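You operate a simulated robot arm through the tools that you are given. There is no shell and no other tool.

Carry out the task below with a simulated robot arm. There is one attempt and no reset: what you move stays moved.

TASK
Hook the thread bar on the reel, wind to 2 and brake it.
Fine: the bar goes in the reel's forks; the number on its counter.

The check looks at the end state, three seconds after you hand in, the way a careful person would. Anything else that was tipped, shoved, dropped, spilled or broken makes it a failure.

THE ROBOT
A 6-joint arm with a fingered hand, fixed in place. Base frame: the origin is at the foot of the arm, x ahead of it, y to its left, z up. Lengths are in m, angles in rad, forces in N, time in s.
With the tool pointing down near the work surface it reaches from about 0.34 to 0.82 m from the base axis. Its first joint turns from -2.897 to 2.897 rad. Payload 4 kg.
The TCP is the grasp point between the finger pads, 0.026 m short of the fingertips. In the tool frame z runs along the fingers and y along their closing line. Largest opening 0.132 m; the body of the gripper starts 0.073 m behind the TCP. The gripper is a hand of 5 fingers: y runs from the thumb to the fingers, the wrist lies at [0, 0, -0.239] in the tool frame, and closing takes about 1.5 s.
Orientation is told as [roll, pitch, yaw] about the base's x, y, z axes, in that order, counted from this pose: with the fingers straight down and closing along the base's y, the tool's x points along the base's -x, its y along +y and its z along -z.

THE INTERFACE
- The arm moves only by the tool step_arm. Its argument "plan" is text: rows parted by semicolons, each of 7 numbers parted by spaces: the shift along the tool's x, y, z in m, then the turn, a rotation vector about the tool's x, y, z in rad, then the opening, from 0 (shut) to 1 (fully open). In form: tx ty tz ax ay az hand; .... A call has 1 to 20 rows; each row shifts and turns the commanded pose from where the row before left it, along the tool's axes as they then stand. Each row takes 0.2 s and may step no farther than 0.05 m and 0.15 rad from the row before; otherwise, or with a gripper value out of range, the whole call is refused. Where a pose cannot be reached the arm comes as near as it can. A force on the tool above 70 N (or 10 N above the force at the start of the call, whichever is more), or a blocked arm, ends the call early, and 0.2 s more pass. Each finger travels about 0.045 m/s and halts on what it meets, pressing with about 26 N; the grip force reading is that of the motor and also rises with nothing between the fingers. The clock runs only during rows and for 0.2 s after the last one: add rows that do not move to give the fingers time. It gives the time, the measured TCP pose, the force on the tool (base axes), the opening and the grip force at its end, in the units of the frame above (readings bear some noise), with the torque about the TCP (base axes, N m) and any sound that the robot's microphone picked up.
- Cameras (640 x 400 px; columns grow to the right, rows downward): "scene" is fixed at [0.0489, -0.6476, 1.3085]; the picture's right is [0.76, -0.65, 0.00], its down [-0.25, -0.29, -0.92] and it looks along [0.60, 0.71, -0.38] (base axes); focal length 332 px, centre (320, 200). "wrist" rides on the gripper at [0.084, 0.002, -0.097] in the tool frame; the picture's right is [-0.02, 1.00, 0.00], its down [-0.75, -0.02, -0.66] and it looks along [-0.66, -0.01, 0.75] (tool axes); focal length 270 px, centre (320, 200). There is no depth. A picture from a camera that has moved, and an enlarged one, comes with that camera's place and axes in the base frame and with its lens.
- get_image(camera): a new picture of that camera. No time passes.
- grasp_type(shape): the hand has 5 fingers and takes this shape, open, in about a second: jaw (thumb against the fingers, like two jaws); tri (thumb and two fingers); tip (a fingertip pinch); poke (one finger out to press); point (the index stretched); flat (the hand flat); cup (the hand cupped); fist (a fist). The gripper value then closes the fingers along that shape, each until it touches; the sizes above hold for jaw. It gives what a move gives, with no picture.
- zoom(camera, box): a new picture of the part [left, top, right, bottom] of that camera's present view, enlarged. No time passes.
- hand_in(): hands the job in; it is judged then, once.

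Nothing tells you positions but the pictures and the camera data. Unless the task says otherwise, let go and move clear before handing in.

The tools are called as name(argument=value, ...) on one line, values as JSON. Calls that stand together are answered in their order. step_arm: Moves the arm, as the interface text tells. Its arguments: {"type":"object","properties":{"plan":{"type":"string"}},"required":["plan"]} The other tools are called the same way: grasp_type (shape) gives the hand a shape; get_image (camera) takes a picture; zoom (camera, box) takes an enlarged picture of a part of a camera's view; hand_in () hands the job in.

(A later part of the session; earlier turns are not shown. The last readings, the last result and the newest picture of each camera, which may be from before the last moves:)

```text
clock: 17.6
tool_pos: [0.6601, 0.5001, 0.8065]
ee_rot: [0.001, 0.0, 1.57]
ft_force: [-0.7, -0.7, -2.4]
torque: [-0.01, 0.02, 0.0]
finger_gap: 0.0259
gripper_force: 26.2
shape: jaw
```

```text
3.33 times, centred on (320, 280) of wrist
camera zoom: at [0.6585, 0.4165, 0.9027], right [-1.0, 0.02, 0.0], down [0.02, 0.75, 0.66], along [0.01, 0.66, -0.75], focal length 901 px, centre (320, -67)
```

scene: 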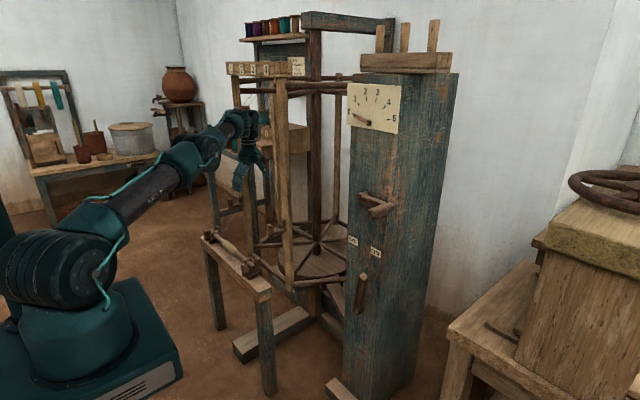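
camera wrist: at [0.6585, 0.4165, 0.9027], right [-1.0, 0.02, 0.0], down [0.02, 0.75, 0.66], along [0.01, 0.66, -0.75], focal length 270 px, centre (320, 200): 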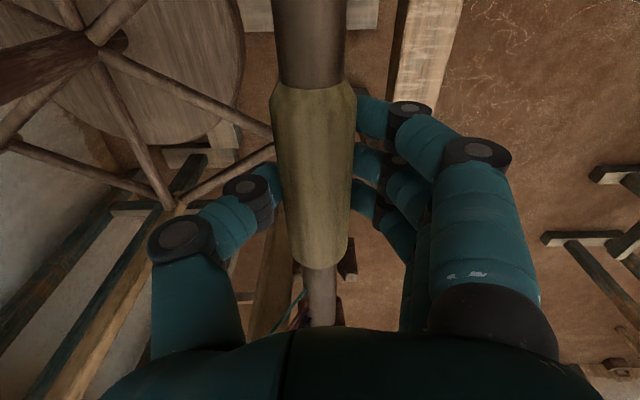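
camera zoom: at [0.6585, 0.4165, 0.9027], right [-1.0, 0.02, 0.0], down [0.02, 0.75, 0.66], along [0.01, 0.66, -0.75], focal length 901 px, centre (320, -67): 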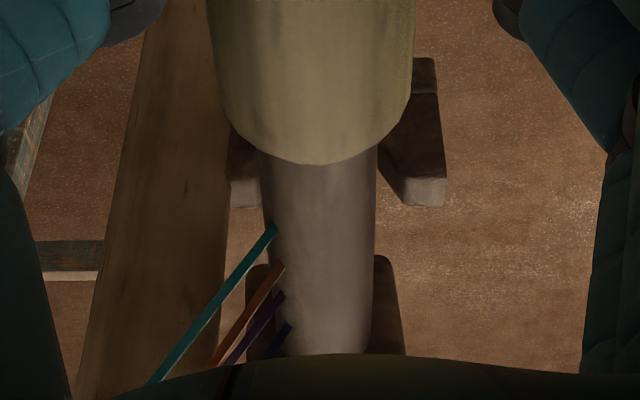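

The bar ends and rings line up with the forks (bar centre y≈0.4945 vs forks' ≈0.492; bar x≈0.661 vs forks' ≈0.659). I'll correct by about 2 mm each and lower to just above the prongs for another check.

step_arm(plan="0.002 0.002 0.01 0 0 0 0;0 0 0.015 0 0 0 0;0 0 0.01 0 0 0 0;0 0 0 0 0 0 0")

zoom(camera="scene", box=[255, 185, 325, 245])

zoom(camera="scene", box=[215, 165, 285, 225])

zoom(camera="wrist", box=[240, 220, 400, 340])

```text
clock: 18.6
tool_pos: [0.657, 0.4995, 0.7697]
ee_rot: [0.0, 0.001, 1.571]
ft_force: [-0.1, 0.4, -2.0]
torque: [-0.02, 0.01, -0.01]
finger_gap: 0.0258
gripper_force: 25.9
shape: jaw
```

```text
6.67 times, centred on (290, 215) of scene
camera zoom: at [0.0489, -0.6476, 1.3085], right [0.76, -0.65, 0.0], down [-0.25, -0.29, -0.92], along [0.6, 0.71, -0.38], focal length 2213 px, centre (520, 100)
```

zoom: 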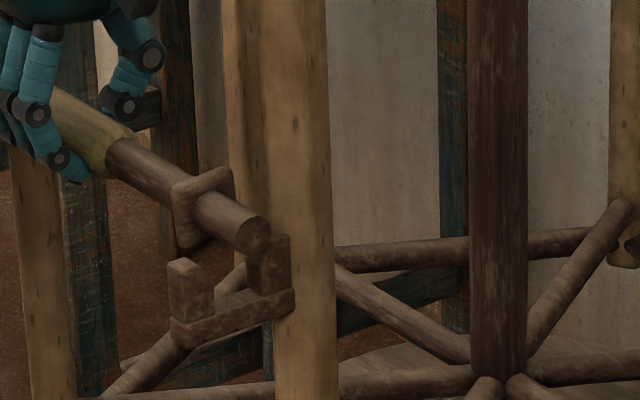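

```text
6.67 times, centred on (250, 195) of scene
camera zoom: at [0.0489, -0.6476, 1.3085], right [0.76, -0.65, 0.0], down [-0.25, -0.29, -0.92], along [0.6, 0.71, -0.38], focal length 2213 px, centre (787, 233)
```

zoom: 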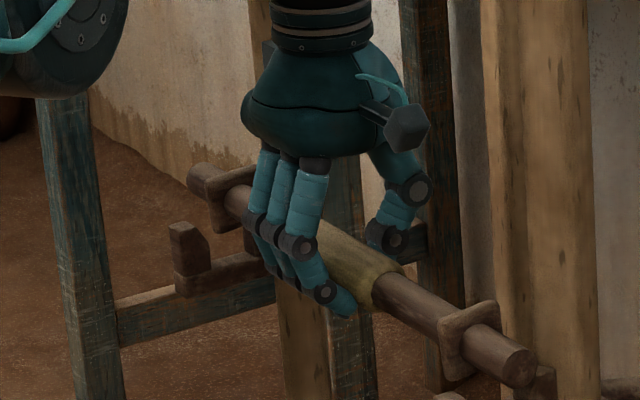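

```text
3.33 times, centred on (320, 280) of wrist
camera zoom: at [0.6556, 0.4146, 0.866], right [-1.0, 0.02, 0.0], down [0.02, 0.75, 0.66], along [0.01, 0.66, -0.75], focal length 901 px, centre (320, -67)
```

zoom: 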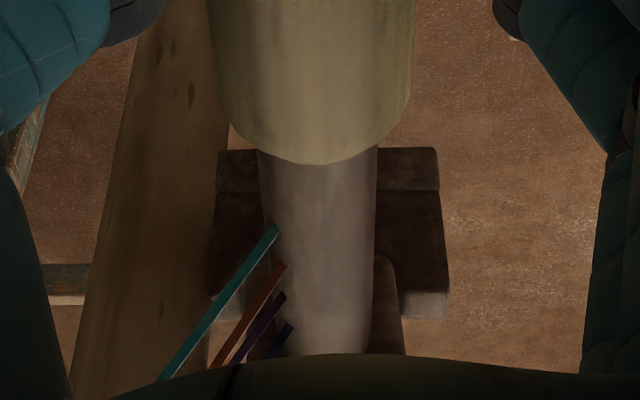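

The bar is 2 cm above the prongs and looks centred on both forks to within a couple of mm. I'll lower it into the mouths and check again.

step_arm(plan="0 -0.0015 0.01 0 0 0 0;0 0 0.012 0 0 0 0;0 0 0 0 0 0 0")

zoom(camera="scene", box=[255, 185, 325, 245])

zoom(camera="scene", box=[215, 165, 285, 225])

zoom(camera="wrist", box=[240, 220, 400, 340])

```text
clock: 19.4
tool_pos: [0.6589, 0.4978, 0.7465]
ee_rot: [0.0, -0.001, 1.571]
ft_force: [0.2, 0.3, -2.9]
torque: [0.02, -0.01, 0.03]
finger_gap: 0.026
gripper_force: 25.9
shape: jaw
```

```text
6.67 times, centred on (290, 215) of scene
camera zoom: at [0.0489, -0.6476, 1.3085], right [0.76, -0.65, 0.0], down [-0.25, -0.29, -0.92], along [0.6, 0.71, -0.38], focal length 2213 px, centre (520, 100)
```

zoom: 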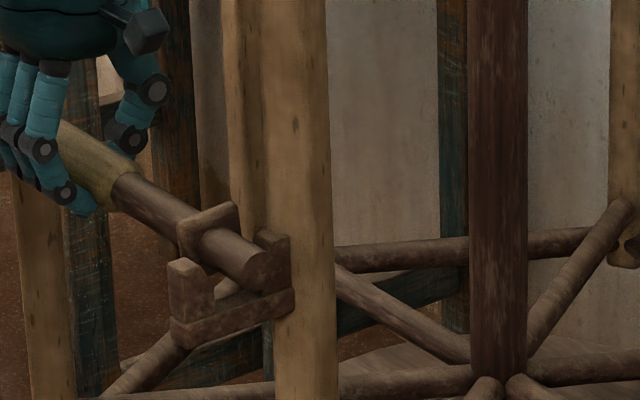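

```text
6.67 times, centred on (250, 195) of scene
camera zoom: at [0.0489, -0.6476, 1.3085], right [0.76, -0.65, 0.0], down [-0.25, -0.29, -0.92], along [0.6, 0.71, -0.38], focal length 2213 px, centre (787, 233)
```

zoom: 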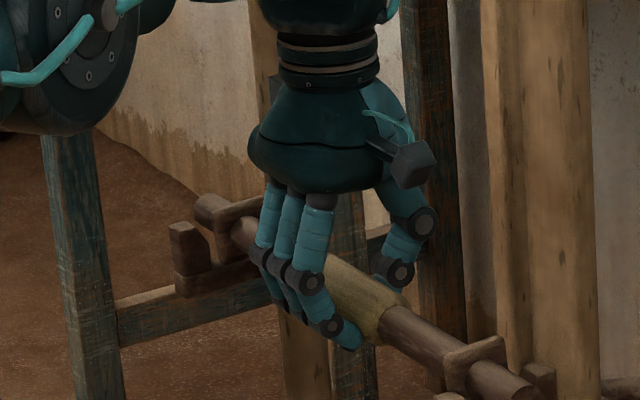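

```text
3.33 times, centred on (320, 280) of wrist
camera zoom: at [0.6577, 0.4142, 0.843], right [-1.0, 0.02, 0.0], down [0.02, 0.75, 0.66], along [0.01, 0.66, -0.75], focal length 901 px, centre (320, -67)
```

zoom: 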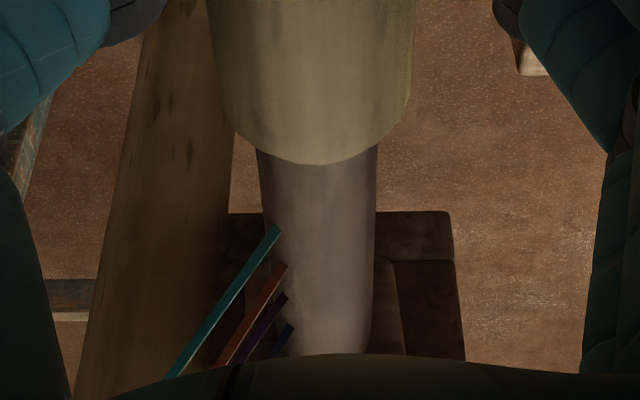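

step_arm(plan="0 0 0.008 0 0 0 0;0 0 0.006 0 0 0 0;0 0 0 0 0 0 0")

zoom(camera="scene", box=[255, 185, 325, 245])

zoom(camera="scene", box=[215, 165, 285, 225])

```text
clock: 20.2
tool_pos: [0.6595, 0.4978, 0.7323]
ee_rot: [0.001, 0.001, 1.57]
ft_force: [0.6, 0.3, -2.3]
torque: [0.01, 0.0, 0.01]
finger_gap: 0.0258
gripper_force: 26.0
shape: jaw
```

```text
6.67 times, centred on (290, 215) of scene
camera zoom: at [0.0489, -0.6476, 1.3085], right [0.76, -0.65, 0.0], down [-0.25, -0.29, -0.92], along [0.6, 0.71, -0.38], focal length 2213 px, centre (520, 100)
```

zoom: 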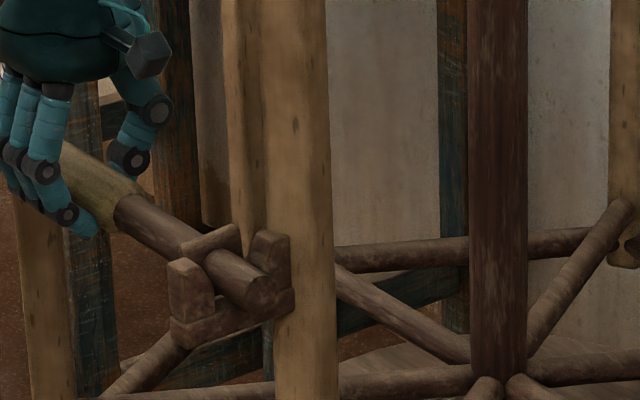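

```text
6.67 times, centred on (250, 195) of scene
camera zoom: at [0.0489, -0.6476, 1.3085], right [0.76, -0.65, 0.0], down [-0.25, -0.29, -0.92], along [0.6, 0.71, -0.38], focal length 2213 px, centre (787, 233)
```

zoom: 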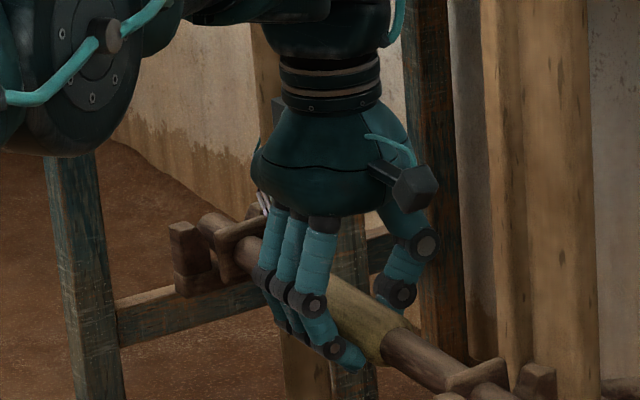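

step_arm(plan="0 0 0.004 0 0 0 0;0 0 0 0 0 0 0")

step_arm(plan="0 0 0.003 0 0 0 0;0 0 0 0 0 0 0")

zoom(camera="scene", box=[255, 185, 325, 245])

```text
clock: 20.8
tool_pos: [0.6589, 0.4991, 0.7287]
ee_rot: [0.001, 0.001, 1.571]
ft_force: [0.1, 0.8, -2.0]
torque: [0.0, 0.01, -0.01]
finger_gap: 0.026
gripper_force: 25.6
shape: jaw
```

```text
clock: 21.4
tool_pos: [0.6608, 0.4988, 0.7283]
ee_rot: [-0.002, -0.001, 1.57]
ft_force: [-2.3, -2.4, 12.2]
torque: [-0.03, 0.04, -0.03]
finger_gap: 0.0262
gripper_force: 26.6
shape: jaw
```

```text
6.67 times, centred on (290, 215) of scene
camera zoom: at [0.0489, -0.6476, 1.3085], right [0.76, -0.65, 0.0], down [-0.25, -0.29, -0.92], along [0.6, 0.71, -0.38], focal length 2213 px, centre (520, 100)
```

zoom: 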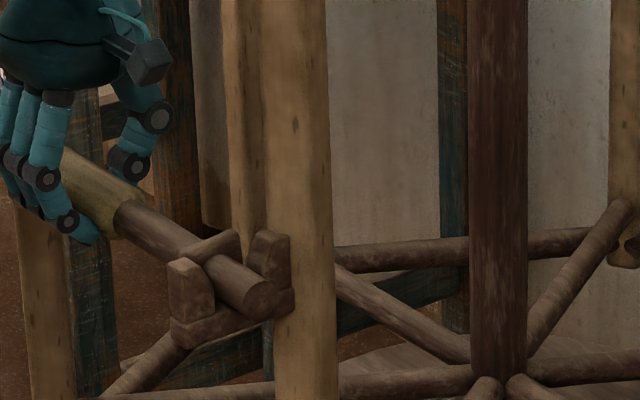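

Contact was felt at TCP z≈0.728 with even load (no torque), so the bar looks seated in both forks. I'll inspect both ends before releasing.

zoom(camera="scene", box=[262, 205, 302, 240])

zoom(camera="scene", box=[225, 180, 265, 215])

get_image(camera="wrist")

```text
11.43 times, centred on (282, 222) of scene
camera zoom: at [0.0489, -0.6476, 1.3085], right [0.76, -0.65, 0.0], down [-0.25, -0.29, -0.92], along [0.6, 0.71, -0.38], focal length 3794 px, centre (754, -57)
```

zoom: 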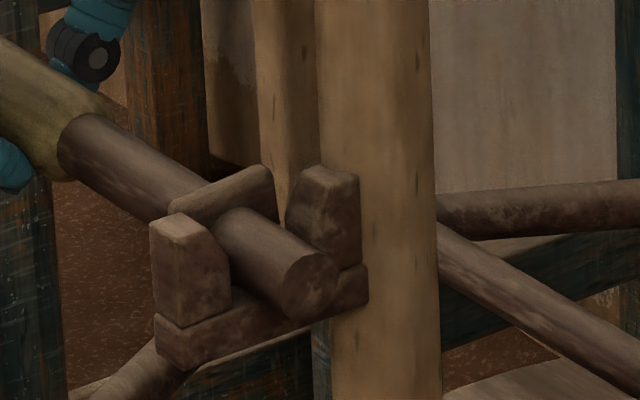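

```text
11.43 times, centred on (245, 198) of scene
camera zoom: at [0.0489, -0.6476, 1.3085], right [0.76, -0.65, 0.0], down [-0.25, -0.29, -0.92], along [0.6, 0.71, -0.38], focal length 3794 px, centre (1177, 229)
```

zoom: 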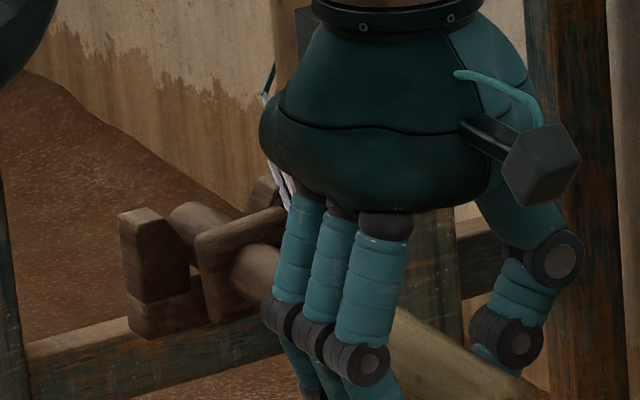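

```text
taken
camera wrist: at [0.6582, 0.4142, 0.8235], right [-1.0, 0.02, 0.0], down [0.01, 0.75, 0.66], along [0.01, 0.66, -0.75], focal length 270 px, centre (320, 200)
```

wrist: 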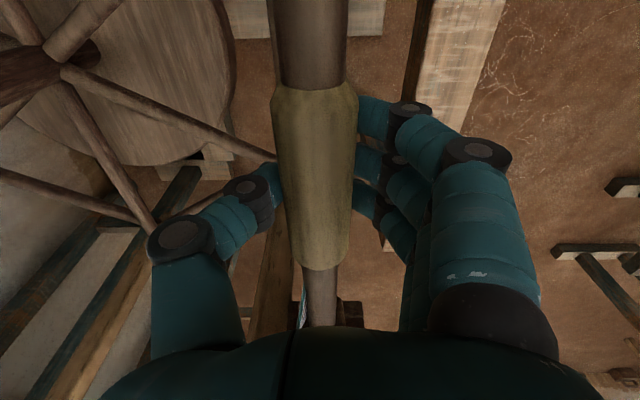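

Both bar ends sit down between the prongs with the stop rings just inside the forks. I'll open the fingers gradually and watch the bar.

step_arm(plan="0 0 0 0 0 0 0.25;0 0 0 0 0 0 0.35;0 0 0 0 0 0 0.5;0 0 0 0 0 0 0.6;0 0 0 0 0 0 0.6")

get_image(camera="wrist")

zoom(camera="scene", box=[215, 165, 315, 245])

```text
clock: 22.6
tool_pos: [0.6593, 0.4969, 0.7266]
ee_rot: [0.001, 0.002, 1.571]
ft_force: [-0.5, 0.2, 0.0]
torque: [-0.01, 0.0, 0.02]
finger_gap: 0.0785
gripper_force: 0.0
shape: jaw
```

```text
taken
camera wrist: at [0.658, 0.4142, 0.8221], right [-1.0, 0.02, 0.0], down [0.02, 0.75, 0.66], along [0.01, 0.66, -0.75], focal length 270 px, centre (320, 200)
```

wrist: 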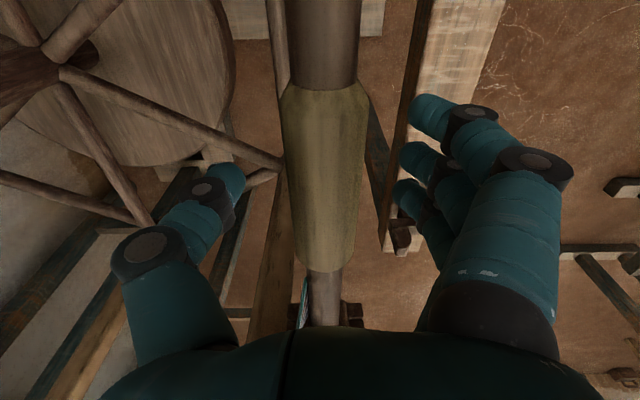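

```text
5.00 times, centred on (265, 205) of scene
camera zoom: at [0.0489, -0.6476, 1.3085], right [0.76, -0.65, 0.0], down [-0.25, -0.29, -0.92], along [0.6, 0.71, -0.38], focal length 1660 px, centre (595, 175)
```

zoom: 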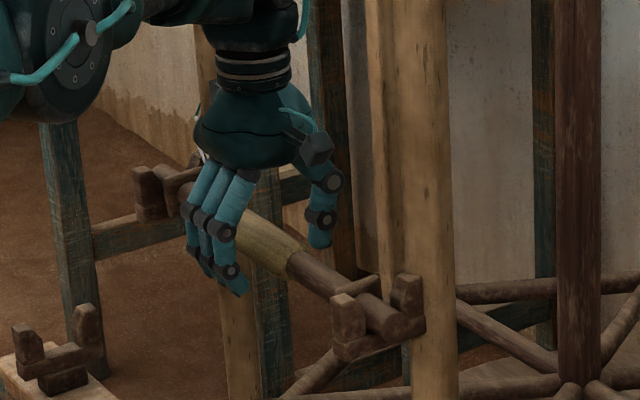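

The bar has settled in both forks with the fingers off it. I'll open fully, go straight up, back away from the reel, and then look at the bar.

step_arm(plan="0 0 0 0 0 0 0.9;0 0 -0.02 0 0 0 1;0 0 -0.03 0 0 0 1;0 0 -0.03 0 0 0 1;0 0 -0.03 0 0 0 1;0 0.04 -0.01 0 0 0 1;0 0.045 -0.015 0 0 0 1;0 0.045 -0.015 0 0 0 1;0 0.045 -0.015 0 0 0 1;0 0 0 0 0 0 1")

get_image(camera="scene")

zoom(camera="scene", box=[215, 165, 315, 245])

get_image(camera="wrist")

```text
clock: 24.8
tool_pos: [0.4794, 0.4982, 0.8945]
ee_rot: [0.001, 0.001, 1.57]
ft_force: [0.7, 0.1, 0.4]
torque: [-0.01, 0.02, -0.02]
finger_gap: 0.132
gripper_force: 0.1
shape: jaw
```

```text
taken
```

scene: 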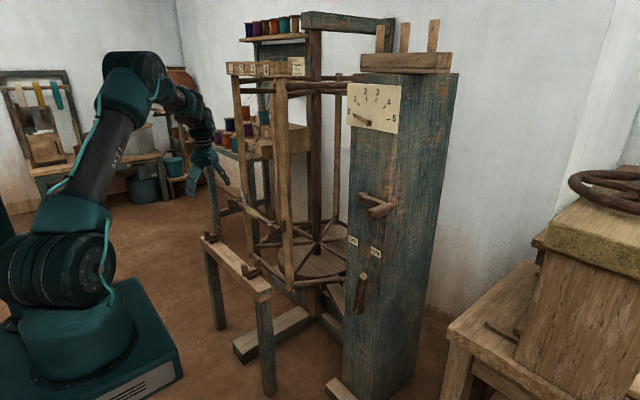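

```text
5.00 times, centred on (265, 205) of scene
camera zoom: at [0.0489, -0.6476, 1.3085], right [0.76, -0.65, 0.0], down [-0.25, -0.29, -0.92], along [0.6, 0.71, -0.38], focal length 1660 px, centre (595, 175)
```

zoom: 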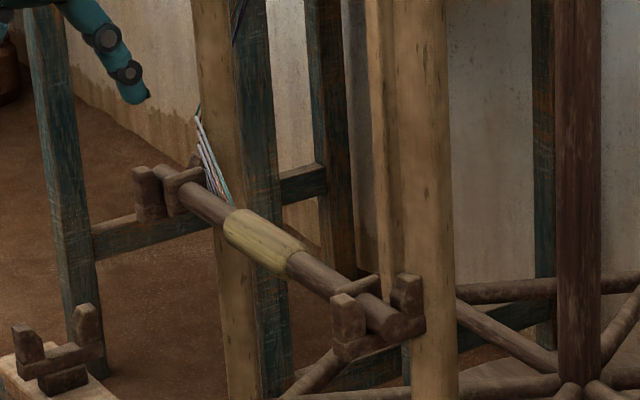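

```text
taken
camera wrist: at [0.4783, 0.4147, 0.9906], right [-1.0, 0.02, 0.0], down [0.02, 0.75, 0.66], along [0.01, 0.66, -0.75], focal length 270 px, centre (320, 200)
```

wrist: 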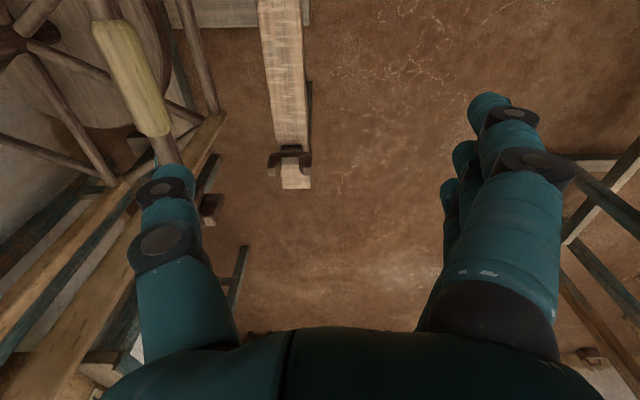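

The bar now rests in the reel's forks and the hand is clear. Next I'll return the hand to its original yaw and move it in front of the post, at a safe distance from crank and lever.

step_arm(plan="0 0 0 0 0 0.1428 1;0 0 0 0 0 0.1428 1;0 0 0 0 0 0.1428 1;0 0 0 0 0 0.1428 1;0 0 0 0 0 0.1428 1;0 0 0 0 0 0.1428 1;0 0 0 0 0 0.1428 1;0 0 0 0 0 0.1428 1;0 0 0 0 0 0.1428 1;0 0 0 0 0 0.1428 1;0 0 0 0 0 0.1428 1;0 0 0 0 0 0 1")

step_arm(plan="0 -0.045 -0.005 0 0 0 1;0 -0.045 -0.005 0 0 0 1;0 -0.045 -0.005 0 0 0 1;0 -0.045 -0.005 0 0 0 1;0 -0.045 -0.005 0 0 0 1;0 -0.045 -0.005 0 0 0 1;0 -0.045 -0.005 0 0 0 1;0 -0.045 -0.005 0 0 0 1;0 -0.045 -0.005 0 0 0 1;0 -0.045 -0.005 0 0 0 1;0 0 0 0 0 0 1")

get_image(camera="wrist")

get_image(camera="scene")

```text
clock: 27.4
tool_pos: [0.4845, 0.4975, 0.8922]
ee_rot: [0.0, 0.0, -0.002]
ft_force: [-1.0, 0.3, -0.5]
torque: [0.03, -0.03, 0.02]
finger_gap: 0.1318
gripper_force: 0.1
shape: jaw
```

```text
clock: 29.8
tool_pos: [0.4817, 0.0477, 0.94]
ee_rot: [0.001, 0.0, 0.001]
ft_force: [-0.3, 0.0, -0.4]
torque: [-0.01, 0.03, 0.04]
finger_gap: 0.132
gripper_force: 0.1
shape: jaw
```

```text
taken
camera wrist: at [0.397, 0.0494, 1.0356], right [0.02, 1.0, 0.0], down [0.75, -0.02, 0.66], along [0.66, -0.01, -0.75], focal length 270 px, centre (320, 200)
```

wrist: 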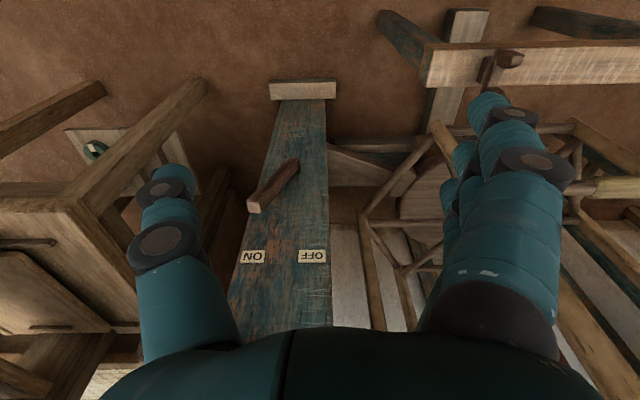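

```text
taken
```

scene: 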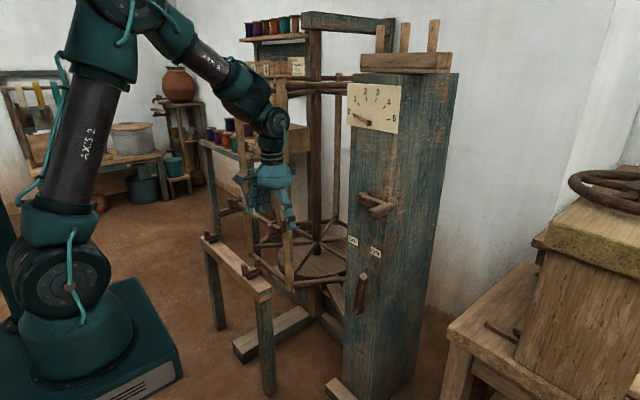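

zoom(camera="wrist", box=[220, 70, 360, 330])

zoom(camera="wrist", box=[230, 140, 340, 230])

zoom(camera="scene", box=[340, 260, 390, 325])

```text
1.54 times, centred on (290, 200) of wrist
camera zoom: at [0.397, 0.0494, 1.0356], right [0.02, 1.0, 0.0], down [0.75, -0.02, 0.66], along [0.66, -0.01, -0.75], focal length 416 px, centre (366, 200)
```

zoom: 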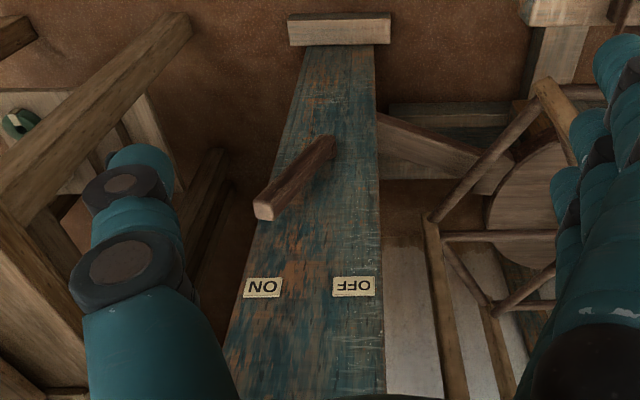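

```text
4.44 times, centred on (285, 185) of wrist
camera zoom: at [0.397, 0.0494, 1.0356], right [0.02, 1.0, 0.0], down [0.75, -0.02, 0.66], along [0.66, -0.01, -0.75], focal length 1201 px, centre (476, 267)
```

zoom: 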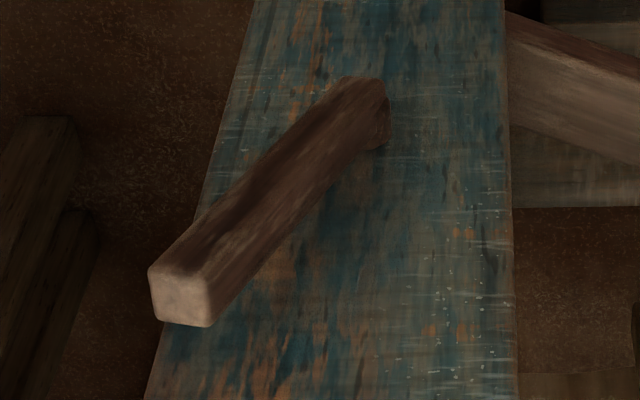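

```text
6.15 times, centred on (365, 292) of scene
camera zoom: at [0.0489, -0.6476, 1.3085], right [0.76, -0.65, 0.0], down [-0.25, -0.29, -0.92], along [0.6, 0.71, -0.38], focal length 2043 px, centre (43, -369)
```

zoom: 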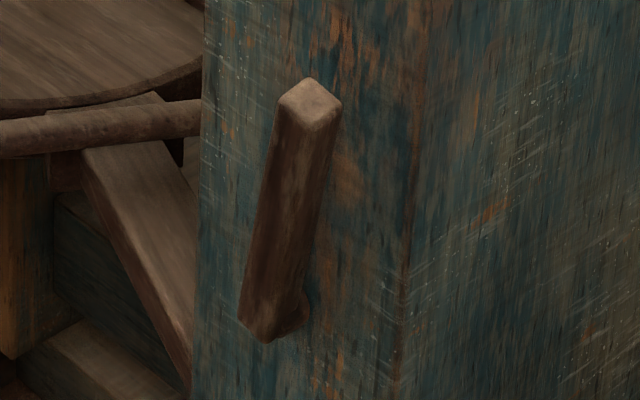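

The lever tip is at about (0.720, -0.073, 0.684) with its pivot at about (0.757, -0.018, 0.483), leaning to ON. I'll pitch the hand so the fingers point forward (+x) at a safe distance in front of the post.

step_arm(plan="-0.04 0 0 0 0 0 1;-0.04 0 0 0 0 0 1;0 0 0 0 -0.1428 0 1;0 0 0 0 -0.1428 0 1;0 0 0 0 -0.1428 0 1;0 0 0 0 -0.1428 0 1;0 0 0 0 -0.1428 0 1;0 0 0 0 0 0 1")

get_image(camera="scene")

get_image(camera="wrist")

```text
clock: 31.6
tool_pos: [0.5639, 0.049, 0.9419]
ee_rot: [-0.002, -0.716, 0.0]
ft_force: [0.8, 0.4, -0.6]
torque: [0.03, -0.01, 0.02]
finger_gap: 0.1318
gripper_force: 0.1
shape: jaw
```

```text
taken
```

scene: 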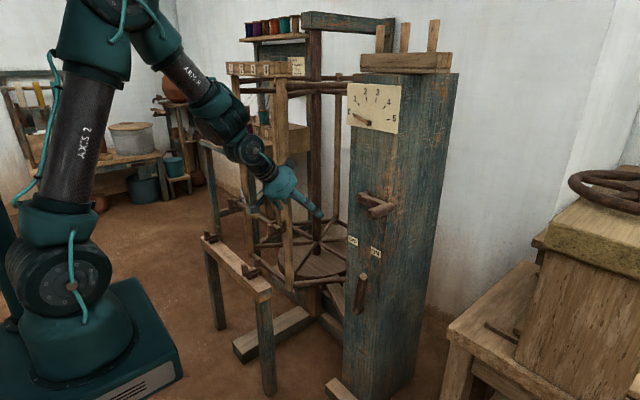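

```text
taken
camera wrist: at [0.4367, 0.0504, 0.9582], right [0.02, 1.0, 0.01], down [0.14, -0.02, 0.99], along [0.99, -0.01, -0.14], focal length 270 px, centre (320, 200)
```

wrist: 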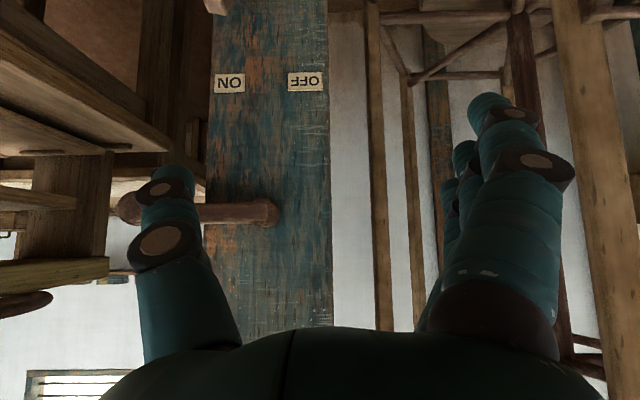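

zoom(camera="wrist", box=[100, 60, 340, 260])

zoom(camera="scene", box=[340, 180, 410, 230])

```text
2.00 times, centred on (220, 160) of wrist
camera zoom: at [0.4367, 0.0504, 0.9582], right [0.02, 1.0, 0.01], down [0.14, -0.02, 0.99], along [0.99, -0.01, -0.14], focal length 541 px, centre (520, 280)
```

zoom: 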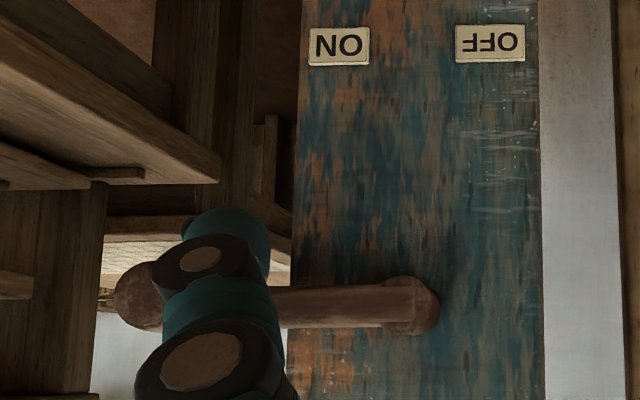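

```text
8.00 times, centred on (375, 205) of scene
camera zoom: at [0.0489, -0.6476, 1.3085], right [0.76, -0.65, 0.0], down [-0.25, -0.29, -0.92], along [0.6, 0.71, -0.38], focal length 2656 px, centre (-120, 160)
```

zoom: 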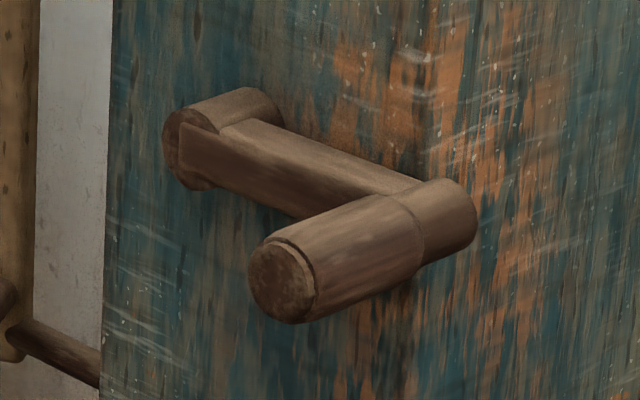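

From here I get the crank hub axis at (y≈-0.016, z≈0.928), handle at (y≈-0.122, z≈0.929), handle end x≈0.674, radius ≈0.106. Now I'll finish pitching the hand to horizontal.

step_arm(plan="0 0 0 0 -0.1428 0 1;0 0 0 0 -0.1428 0 1;0 0 0 0 -0.1428 0 1;0 0 0 0 -0.1428 0 1;0 0 0 0 -0.1428 0 1;0 0 0 0 -0.1428 0 1;0 0 0 0 0 0 1")

get_image(camera="scene")

get_image(camera="wrist")

```text
clock: 33.2
tool_pos: [0.5929, 0.0499, 0.9747]
ee_rot: [0.002, -1.402, 0.0]
ft_force: [0.9, -0.3, 0.3]
torque: [-0.01, -0.02, 0.01]
finger_gap: 0.1315
gripper_force: 0.0
shape: jaw
out of reach, approached as far as the arm can: row 4, 5, 6
```

```text
taken
```

scene: 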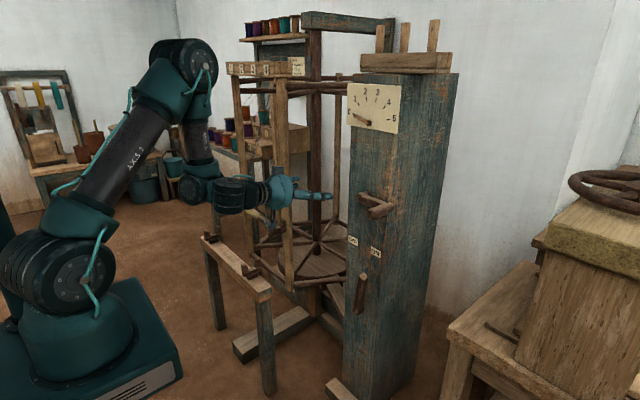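

```text
taken
camera wrist: at [0.4839, 0.0519, 0.9076], right [0.0, 1.0, 0.02], down [-0.52, -0.02, 0.85], along [0.85, -0.01, 0.52], focal length 270 px, centre (320, 200)
```

wrist: 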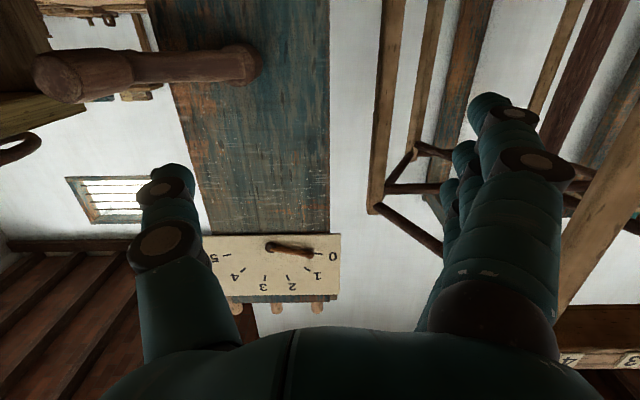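

The arm was folded to its limit there, so the pose is slightly off horizontal; it will come right further out and lower. I'll move down and a bit forward to stand in front of the brake lever with the hand open.

step_arm(plan="0.029 -0.0114 0.005 0 0 0 1;0.029 -0.0114 0.005 0 0 0 1;0.029 -0.0114 0.005 0 0 0 1;0.029 -0.0114 0.005 0 0 0 1;0.029 -0.0114 0.005 0 0 0 1;0.029 -0.0114 0.005 0 0 0 1;0.029 -0.0114 0.005 0 0 0 1;0.029 -0.0114 0.005 0 0 0 1;0.029 -0.0114 0.005 0 0 0 1;0.029 -0.0114 0.005 0 0 0 1;0 0 0 0 0 0 1")

get_image(camera="scene")

get_image(camera="wrist")

```text
clock: 35.6
tool_pos: [0.603, -0.0749, 0.7122]
ee_rot: [-0.027, -1.345, 0.013]
ft_force: [-0.2, 0.1, -0.6]
torque: [0.0, 0.02, -0.02]
finger_gap: 0.132
gripper_force: 0.0
shape: jaw
out of reach, approached as far as the arm can: row 1, 2, 3, 4
```

```text
taken
```

scene: 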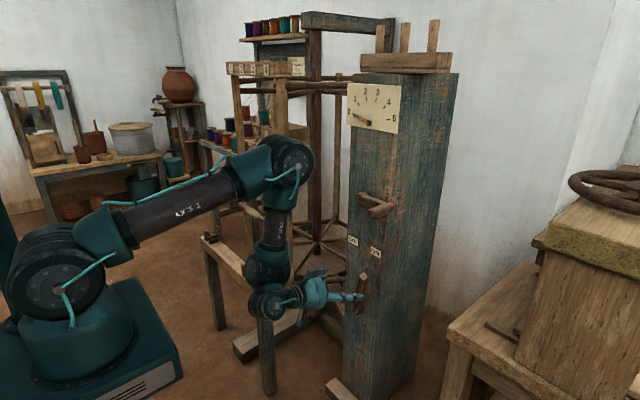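

```text
taken
camera wrist: at [0.4899, -0.0719, 0.6498], right [0.02, 1.0, 0.01], down [-0.47, 0.0, 0.88], along [0.88, -0.02, 0.47], focal length 270 px, centre (320, 200)
```

wrist: 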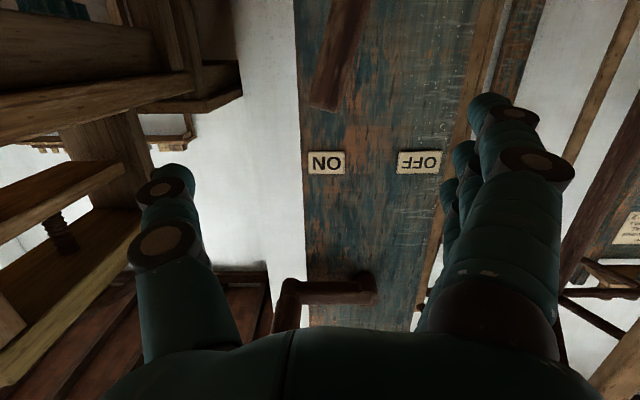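

step_arm(plan="0 0 0 0 0 0 1;0 0 0 0 0 0 1;0 0 0 0 0 0 1")

get_image(camera="scene")

get_image(camera="wrist")

```text
clock: 36.4
tool_pos: [0.6023, -0.0753, 0.7119]
ee_rot: [-0.027, -1.348, 0.01]
ft_force: [-0.4, 0.3, 0.6]
torque: [0.02, 0.01, -0.01]
finger_gap: 0.132
gripper_force: 0.0
shape: jaw
```

```text
taken
```

scene: 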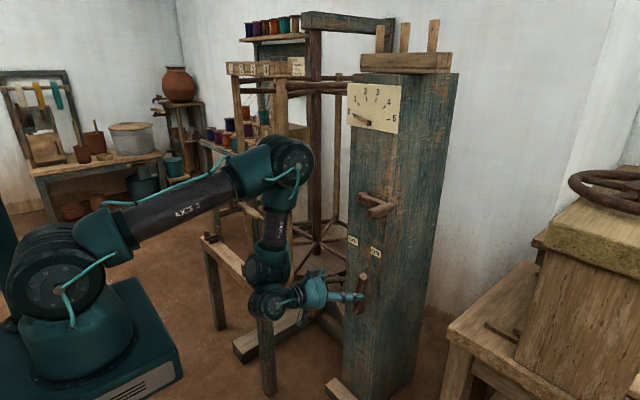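

```text
taken
camera wrist: at [0.49, -0.0717, 0.6501], right [0.02, 1.0, 0.01], down [-0.47, 0.0, 0.88], along [0.88, -0.02, 0.47], focal length 270 px, centre (320, 200)
```

wrist: 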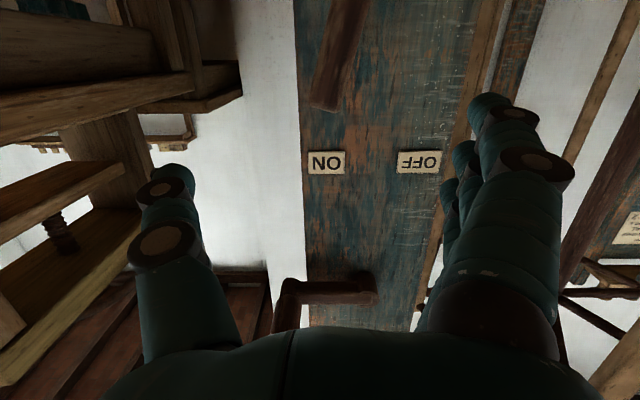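

The arm settled at about (0.602, -0.075, 0.712), pointing forward and 13° down, which is good enough for the lever. I'll move forward so the open fingers straddle the lever's upper part without touching it.

step_arm(plan="0.0066 0.0018 0.0297 0 0 0 1;0.0066 0.0018 0.0297 0 0 0 1;0.0066 0.0018 0.0297 0 0 0 1;0 0 0 0 0 0 1")

get_image(camera="scene")

zoom(camera="scene", box=[310, 240, 410, 330])

get_image(camera="wrist")

```text
clock: 37.4
tool_pos: [0.6849, -0.0706, 0.6762]
ee_rot: [-0.028, -1.347, 0.012]
ft_force: [0.6, 0.5, 0.2]
torque: [-0.03, -0.02, 0.01]
finger_gap: 0.1318
gripper_force: 0.0
shape: jaw
```

```text
taken
```

scene: 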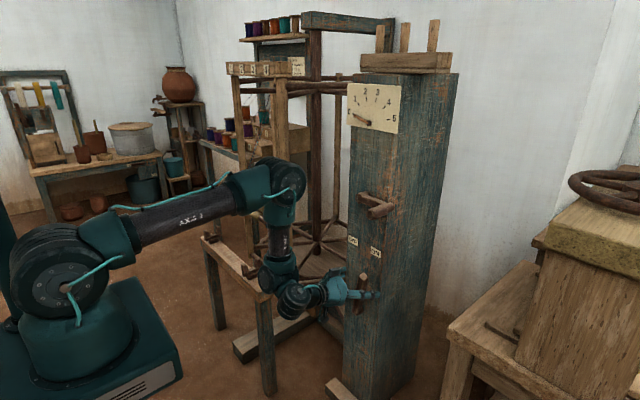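

```text
4.44 times, centred on (360, 285) of scene
camera zoom: at [0.0489, -0.6476, 1.3085], right [0.76, -0.65, 0.0], down [-0.25, -0.29, -0.92], along [0.6, 0.71, -0.38], focal length 1476 px, centre (142, -178)
```

zoom: 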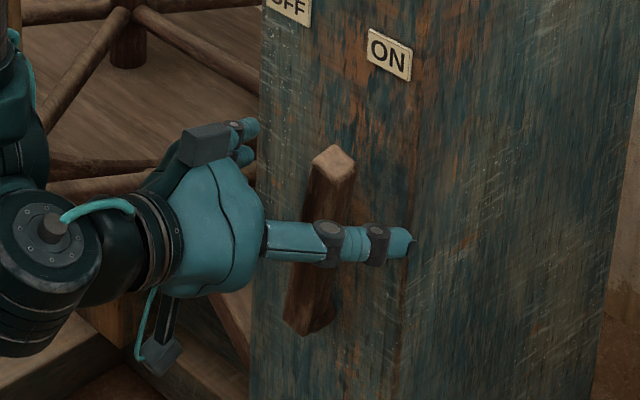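

```text
taken
camera wrist: at [0.5716, -0.0671, 0.6135], right [0.02, 1.0, 0.01], down [-0.48, 0.0, 0.88], along [0.88, -0.02, 0.48], focal length 270 px, centre (320, 200)
```

wrist: 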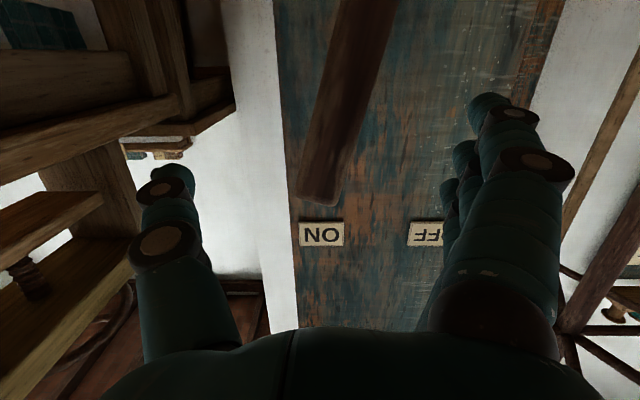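

The lever is between the thumb and the fingers with nothing touching. I'll go 2 cm deeper, close partway to cage it, and check.

step_arm(plan="0.006 0.002 0.012 0 0 0 1;0.006 0.002 0.012 0 0 0 0.8;0 0 0 0 0 0 0.6;0 0 0 0 0 0 0.5;0 0 0 0 0 0 0.5;0 0 0 0 0 0 0.5")

zoom(camera="scene", box=[310, 240, 410, 330])

get_image(camera="wrist")

```text
clock: 38.8
tool_pos: [0.6928, -0.0654, 0.6601]
ee_rot: [-0.029, -1.351, 0.013]
ft_force: [0.4, -0.6, -0.1]
torque: [-0.01, 0.01, -0.01]
finger_gap: 0.0666
gripper_force: 0.1
shape: jaw
out of reach, approached as far as the arm can: row 2
```

```text
4.44 times, centred on (360, 285) of scene
camera zoom: at [0.0489, -0.6476, 1.3085], right [0.76, -0.65, 0.0], down [-0.25, -0.29, -0.92], along [0.6, 0.71, -0.38], focal length 1476 px, centre (142, -178)
```

zoom: 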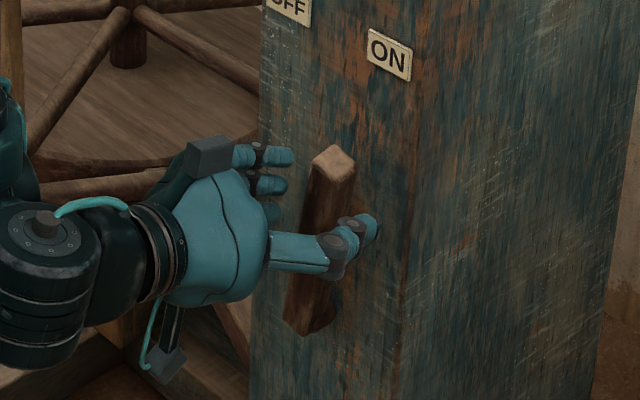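

```text
taken
camera wrist: at [0.5803, -0.0623, 0.5979], right [0.02, 1.0, 0.01], down [-0.48, 0.0, 0.88], along [0.88, -0.02, 0.48], focal length 270 px, centre (320, 200)
```

wrist: 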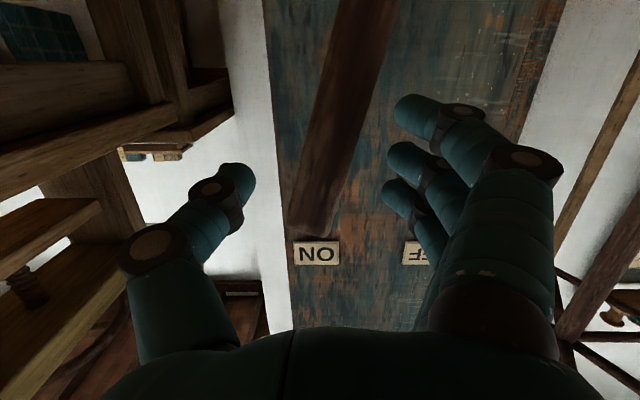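

The lever is caged between thumb and fingers; the thumb tip overlaps it by roughly 1–2 cm. I'll tilt the hand slightly downward and go a bit deeper for a safer contact.

step_arm(plan="0 0 0 0 0.12 0 0.5;-0.003 0 0.01 0 0 0 0.5;-0.003 0 0.01 0 0 0 0.5;0 0 0 0 0 0 0.5")

zoom(camera="scene", box=[310, 240, 410, 330])

get_image(camera="wrist")

```text
clock: 39.8
tool_pos: [0.6524, -0.0563, 0.6565]
ee_rot: [-0.019, -1.23, 0.0]
ft_force: [0.4, 0.9, -0.1]
torque: [0.03, -0.02, 0.0]
finger_gap: 0.0668
gripper_force: 0.1
shape: jaw
out of reach, approached as far as the arm can: row 1, 2, 3
```

```text
4.44 times, centred on (360, 285) of scene
camera zoom: at [0.0489, -0.6476, 1.3085], right [0.76, -0.65, 0.0], down [-0.25, -0.29, -0.92], along [0.6, 0.71, -0.38], focal length 1476 px, centre (142, -178)
```

zoom: 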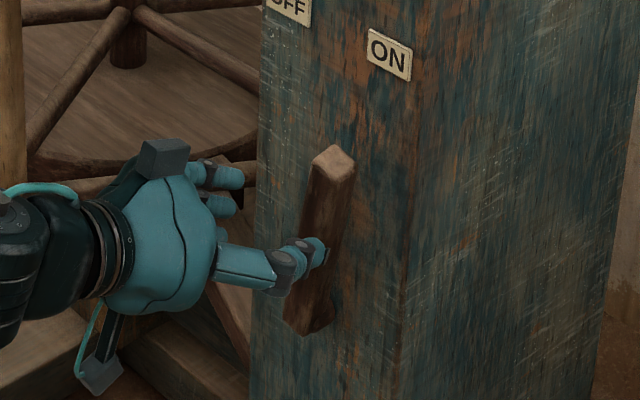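

```text
taken
camera wrist: at [0.5332, -0.0519, 0.6084], right [0.02, 1.0, 0.01], down [-0.37, 0.0, 0.93], along [0.93, -0.03, 0.37], focal length 270 px, centre (320, 200)
```

wrist: 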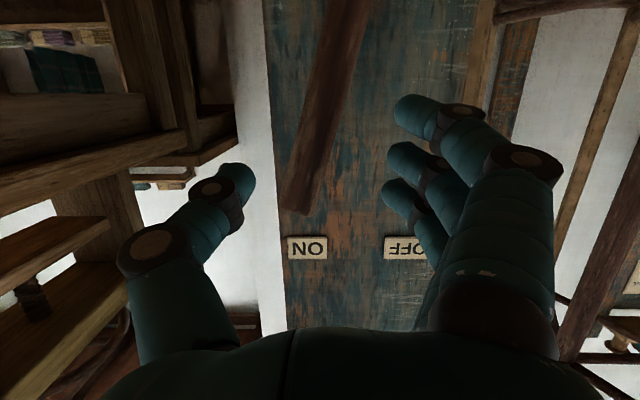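

The arm is at a joint limit in this low, flat posture. I'll back off a little and use a 45° downward-forward hand pitch, which keeps the wrist in comfortable reach.

step_arm(plan="-0.005 0 -0.02 0 0 0 0.6;0 0 0 0 0.148 0 0.7;0 0 0 0 0.148 0 0.8;0 0 0 0 0.148 0 0.8;0 0 0 0 0 0 0.8")

get_image(camera="scene")

get_image(camera="wrist")

```text
clock: 41.0
tool_pos: [0.488, -0.0363, 0.6499]
ee_rot: [-0.01, -0.8, -0.009]
ft_force: [0.5, -0.1, -0.3]
torque: [0.01, -0.01, 0.05]
finger_gap: 0.1051
gripper_force: 0.1
shape: jaw
out of reach, approached as far as the arm can: row 2, 3, 4
```

```text
taken
```

scene: 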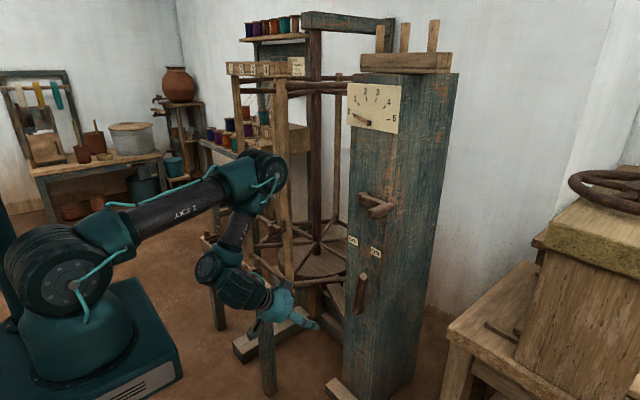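

```text
taken
camera wrist: at [0.3589, -0.0326, 0.6556], right [0.03, 1.0, 0.01], down [0.05, -0.01, 1.0], along [1.0, -0.03, -0.05], focal length 270 px, centre (320, 200)
```

wrist: 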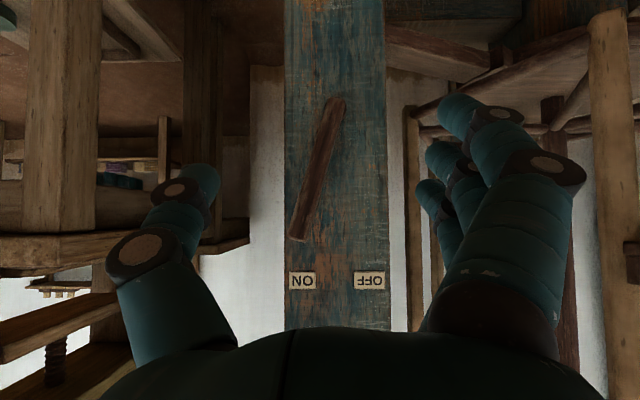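

The arm went back rather than holding position, so this branch of posture is awkward low down. I'll go straight up to the earlier comfortable height at this 45° pitch and approach from there.

step_arm(plan="-0.0215 0 -0.0209 0 0 0 0.8;-0.0215 0 -0.0209 0 0 0 0.8;-0.0215 0 -0.0209 0 0 0 0.8;-0.0215 0 -0.0209 0 0 0 0.8;-0.0215 0 -0.0209 0 0 0 0.8;-0.0215 0 -0.0209 0 0 0 0.8;-0.0215 0 -0.0209 0 0 0 0.8;-0.0215 0 -0.0209 0 0 0 0.8;0 0 0 0 0 0 0.8")

get_image(camera="scene")

```text
clock: 43.0
tool_pos: [0.4852, -0.0375, 0.6479]
ee_rot: [-0.008, -0.796, -0.008]
ft_force: [0.1, 0.3, 0.5]
torque: [0.02, 0.0, -0.01]
finger_gap: 0.1052
gripper_force: 0.1
shape: jaw
out of reach, approached as far as the arm can: row 1, 2, 3, 4, 5, 6, 7, 8
```

```text
taken
```

scene: 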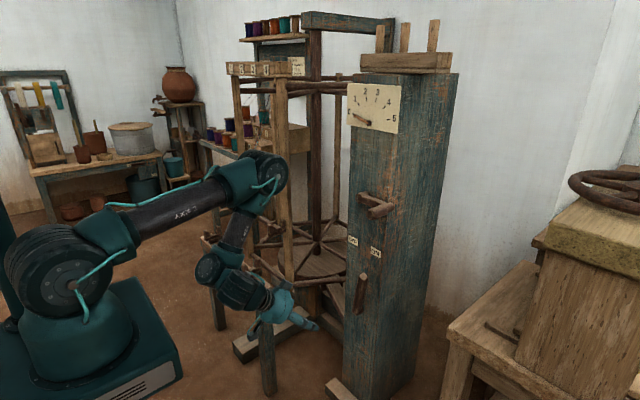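

The arm can't rise from here because the elbow is fully folded. I'll move straight forward (+x) a little instead, well short of the lever, to unfold it.

step_arm(plan="-0.028 0 0.0286 0 0 0 0.8;-0.028 0 0.0286 0 0 0 0.8;0 0 0 0 0 0 0.8")

get_image(camera="scene")

```text
clock: 43.8
tool_pos: [0.4836, -0.0362, 0.6437]
ee_rot: [-0.009, -0.788, -0.01]
ft_force: [0.2, -0.2, -0.6]
torque: [-0.02, 0.03, 0.01]
finger_gap: 0.1055
gripper_force: 0.0
shape: jaw
out of reach, approached as far as the arm can: row 1, 2
```

```text
taken
```

scene: 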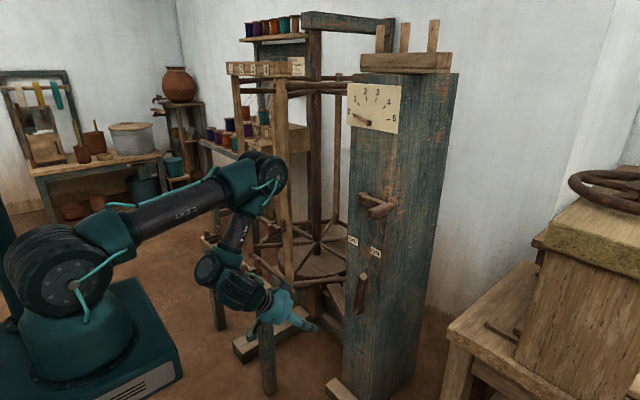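

I think both the wrist and elbow joints are against their stops. I'll relieve them by swinging the hand downward about its wrist, which only needs the wrist joint to unbend.

step_arm(plan="0.0353 0 -0.0026 0 0.148 0 0.8;0.0353 0 -0.0026 0 0.148 0 0.8;0 0 0 0 0 0 0.8")

get_image(camera="scene")

```text
clock: 44.6
tool_pos: [0.3784, -0.0332, 0.5332]
ee_rot: [-0.006, -0.519, -0.01]
ft_force: [0.1, 0.5, -0.2]
torque: [0.02, 0.01, -0.01]
finger_gap: 0.1054
gripper_force: 0.0
shape: jaw
out of reach, approached as far as the arm can: row 1, 2
```

```text
taken
```

scene: 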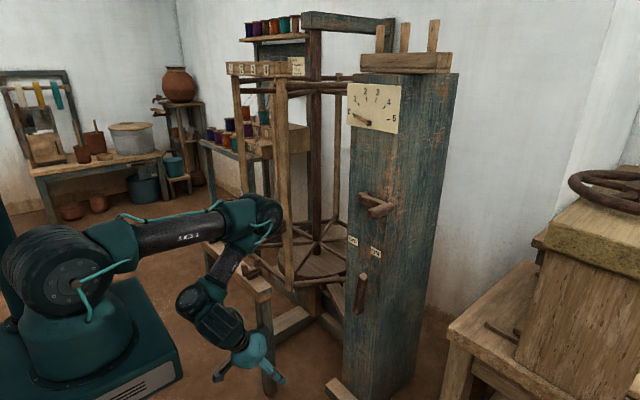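

The whole arm simply lowered about the shoulder. I'll test small opposite motions here in free space to find which direction frees the joints.

step_arm(plan="0 0 0 0 -0.1 0 0.8;0 0 0 0 0 0 0.8")

step_arm(plan="0 0 0.04 0 0 0 0.8;0 0 0.04 0 0 0 0.8;0 0 0 0 0 0 0.8")

get_image(camera="scene")

```text
clock: 45.2
tool_pos: [0.3743, -0.0353, 0.5336]
ee_rot: [-0.01, -0.554, -0.013]
ft_force: [0.1, 0.4, 0.2]
torque: [0.02, 0.0, -0.04]
finger_gap: 0.1053
gripper_force: 0.1
shape: jaw
out of reach, approached as far as the arm can: row 1
```

```text
clock: 46.0
tool_pos: [0.3951, -0.0336, 0.4726]
ee_rot: [-0.005, -0.595, -0.012]
ft_force: [0.0, 0.4, -0.4]
torque: [-0.04, -0.03, -0.01]
finger_gap: 0.1054
gripper_force: 0.0
shape: jaw
out of reach, approached as far as the arm can: row 2
```

```text
taken
```

scene: 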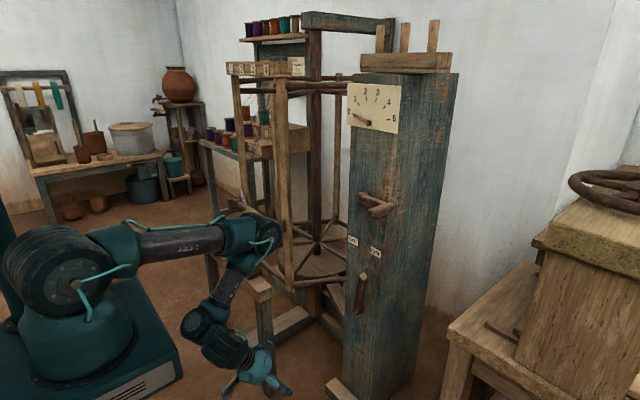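

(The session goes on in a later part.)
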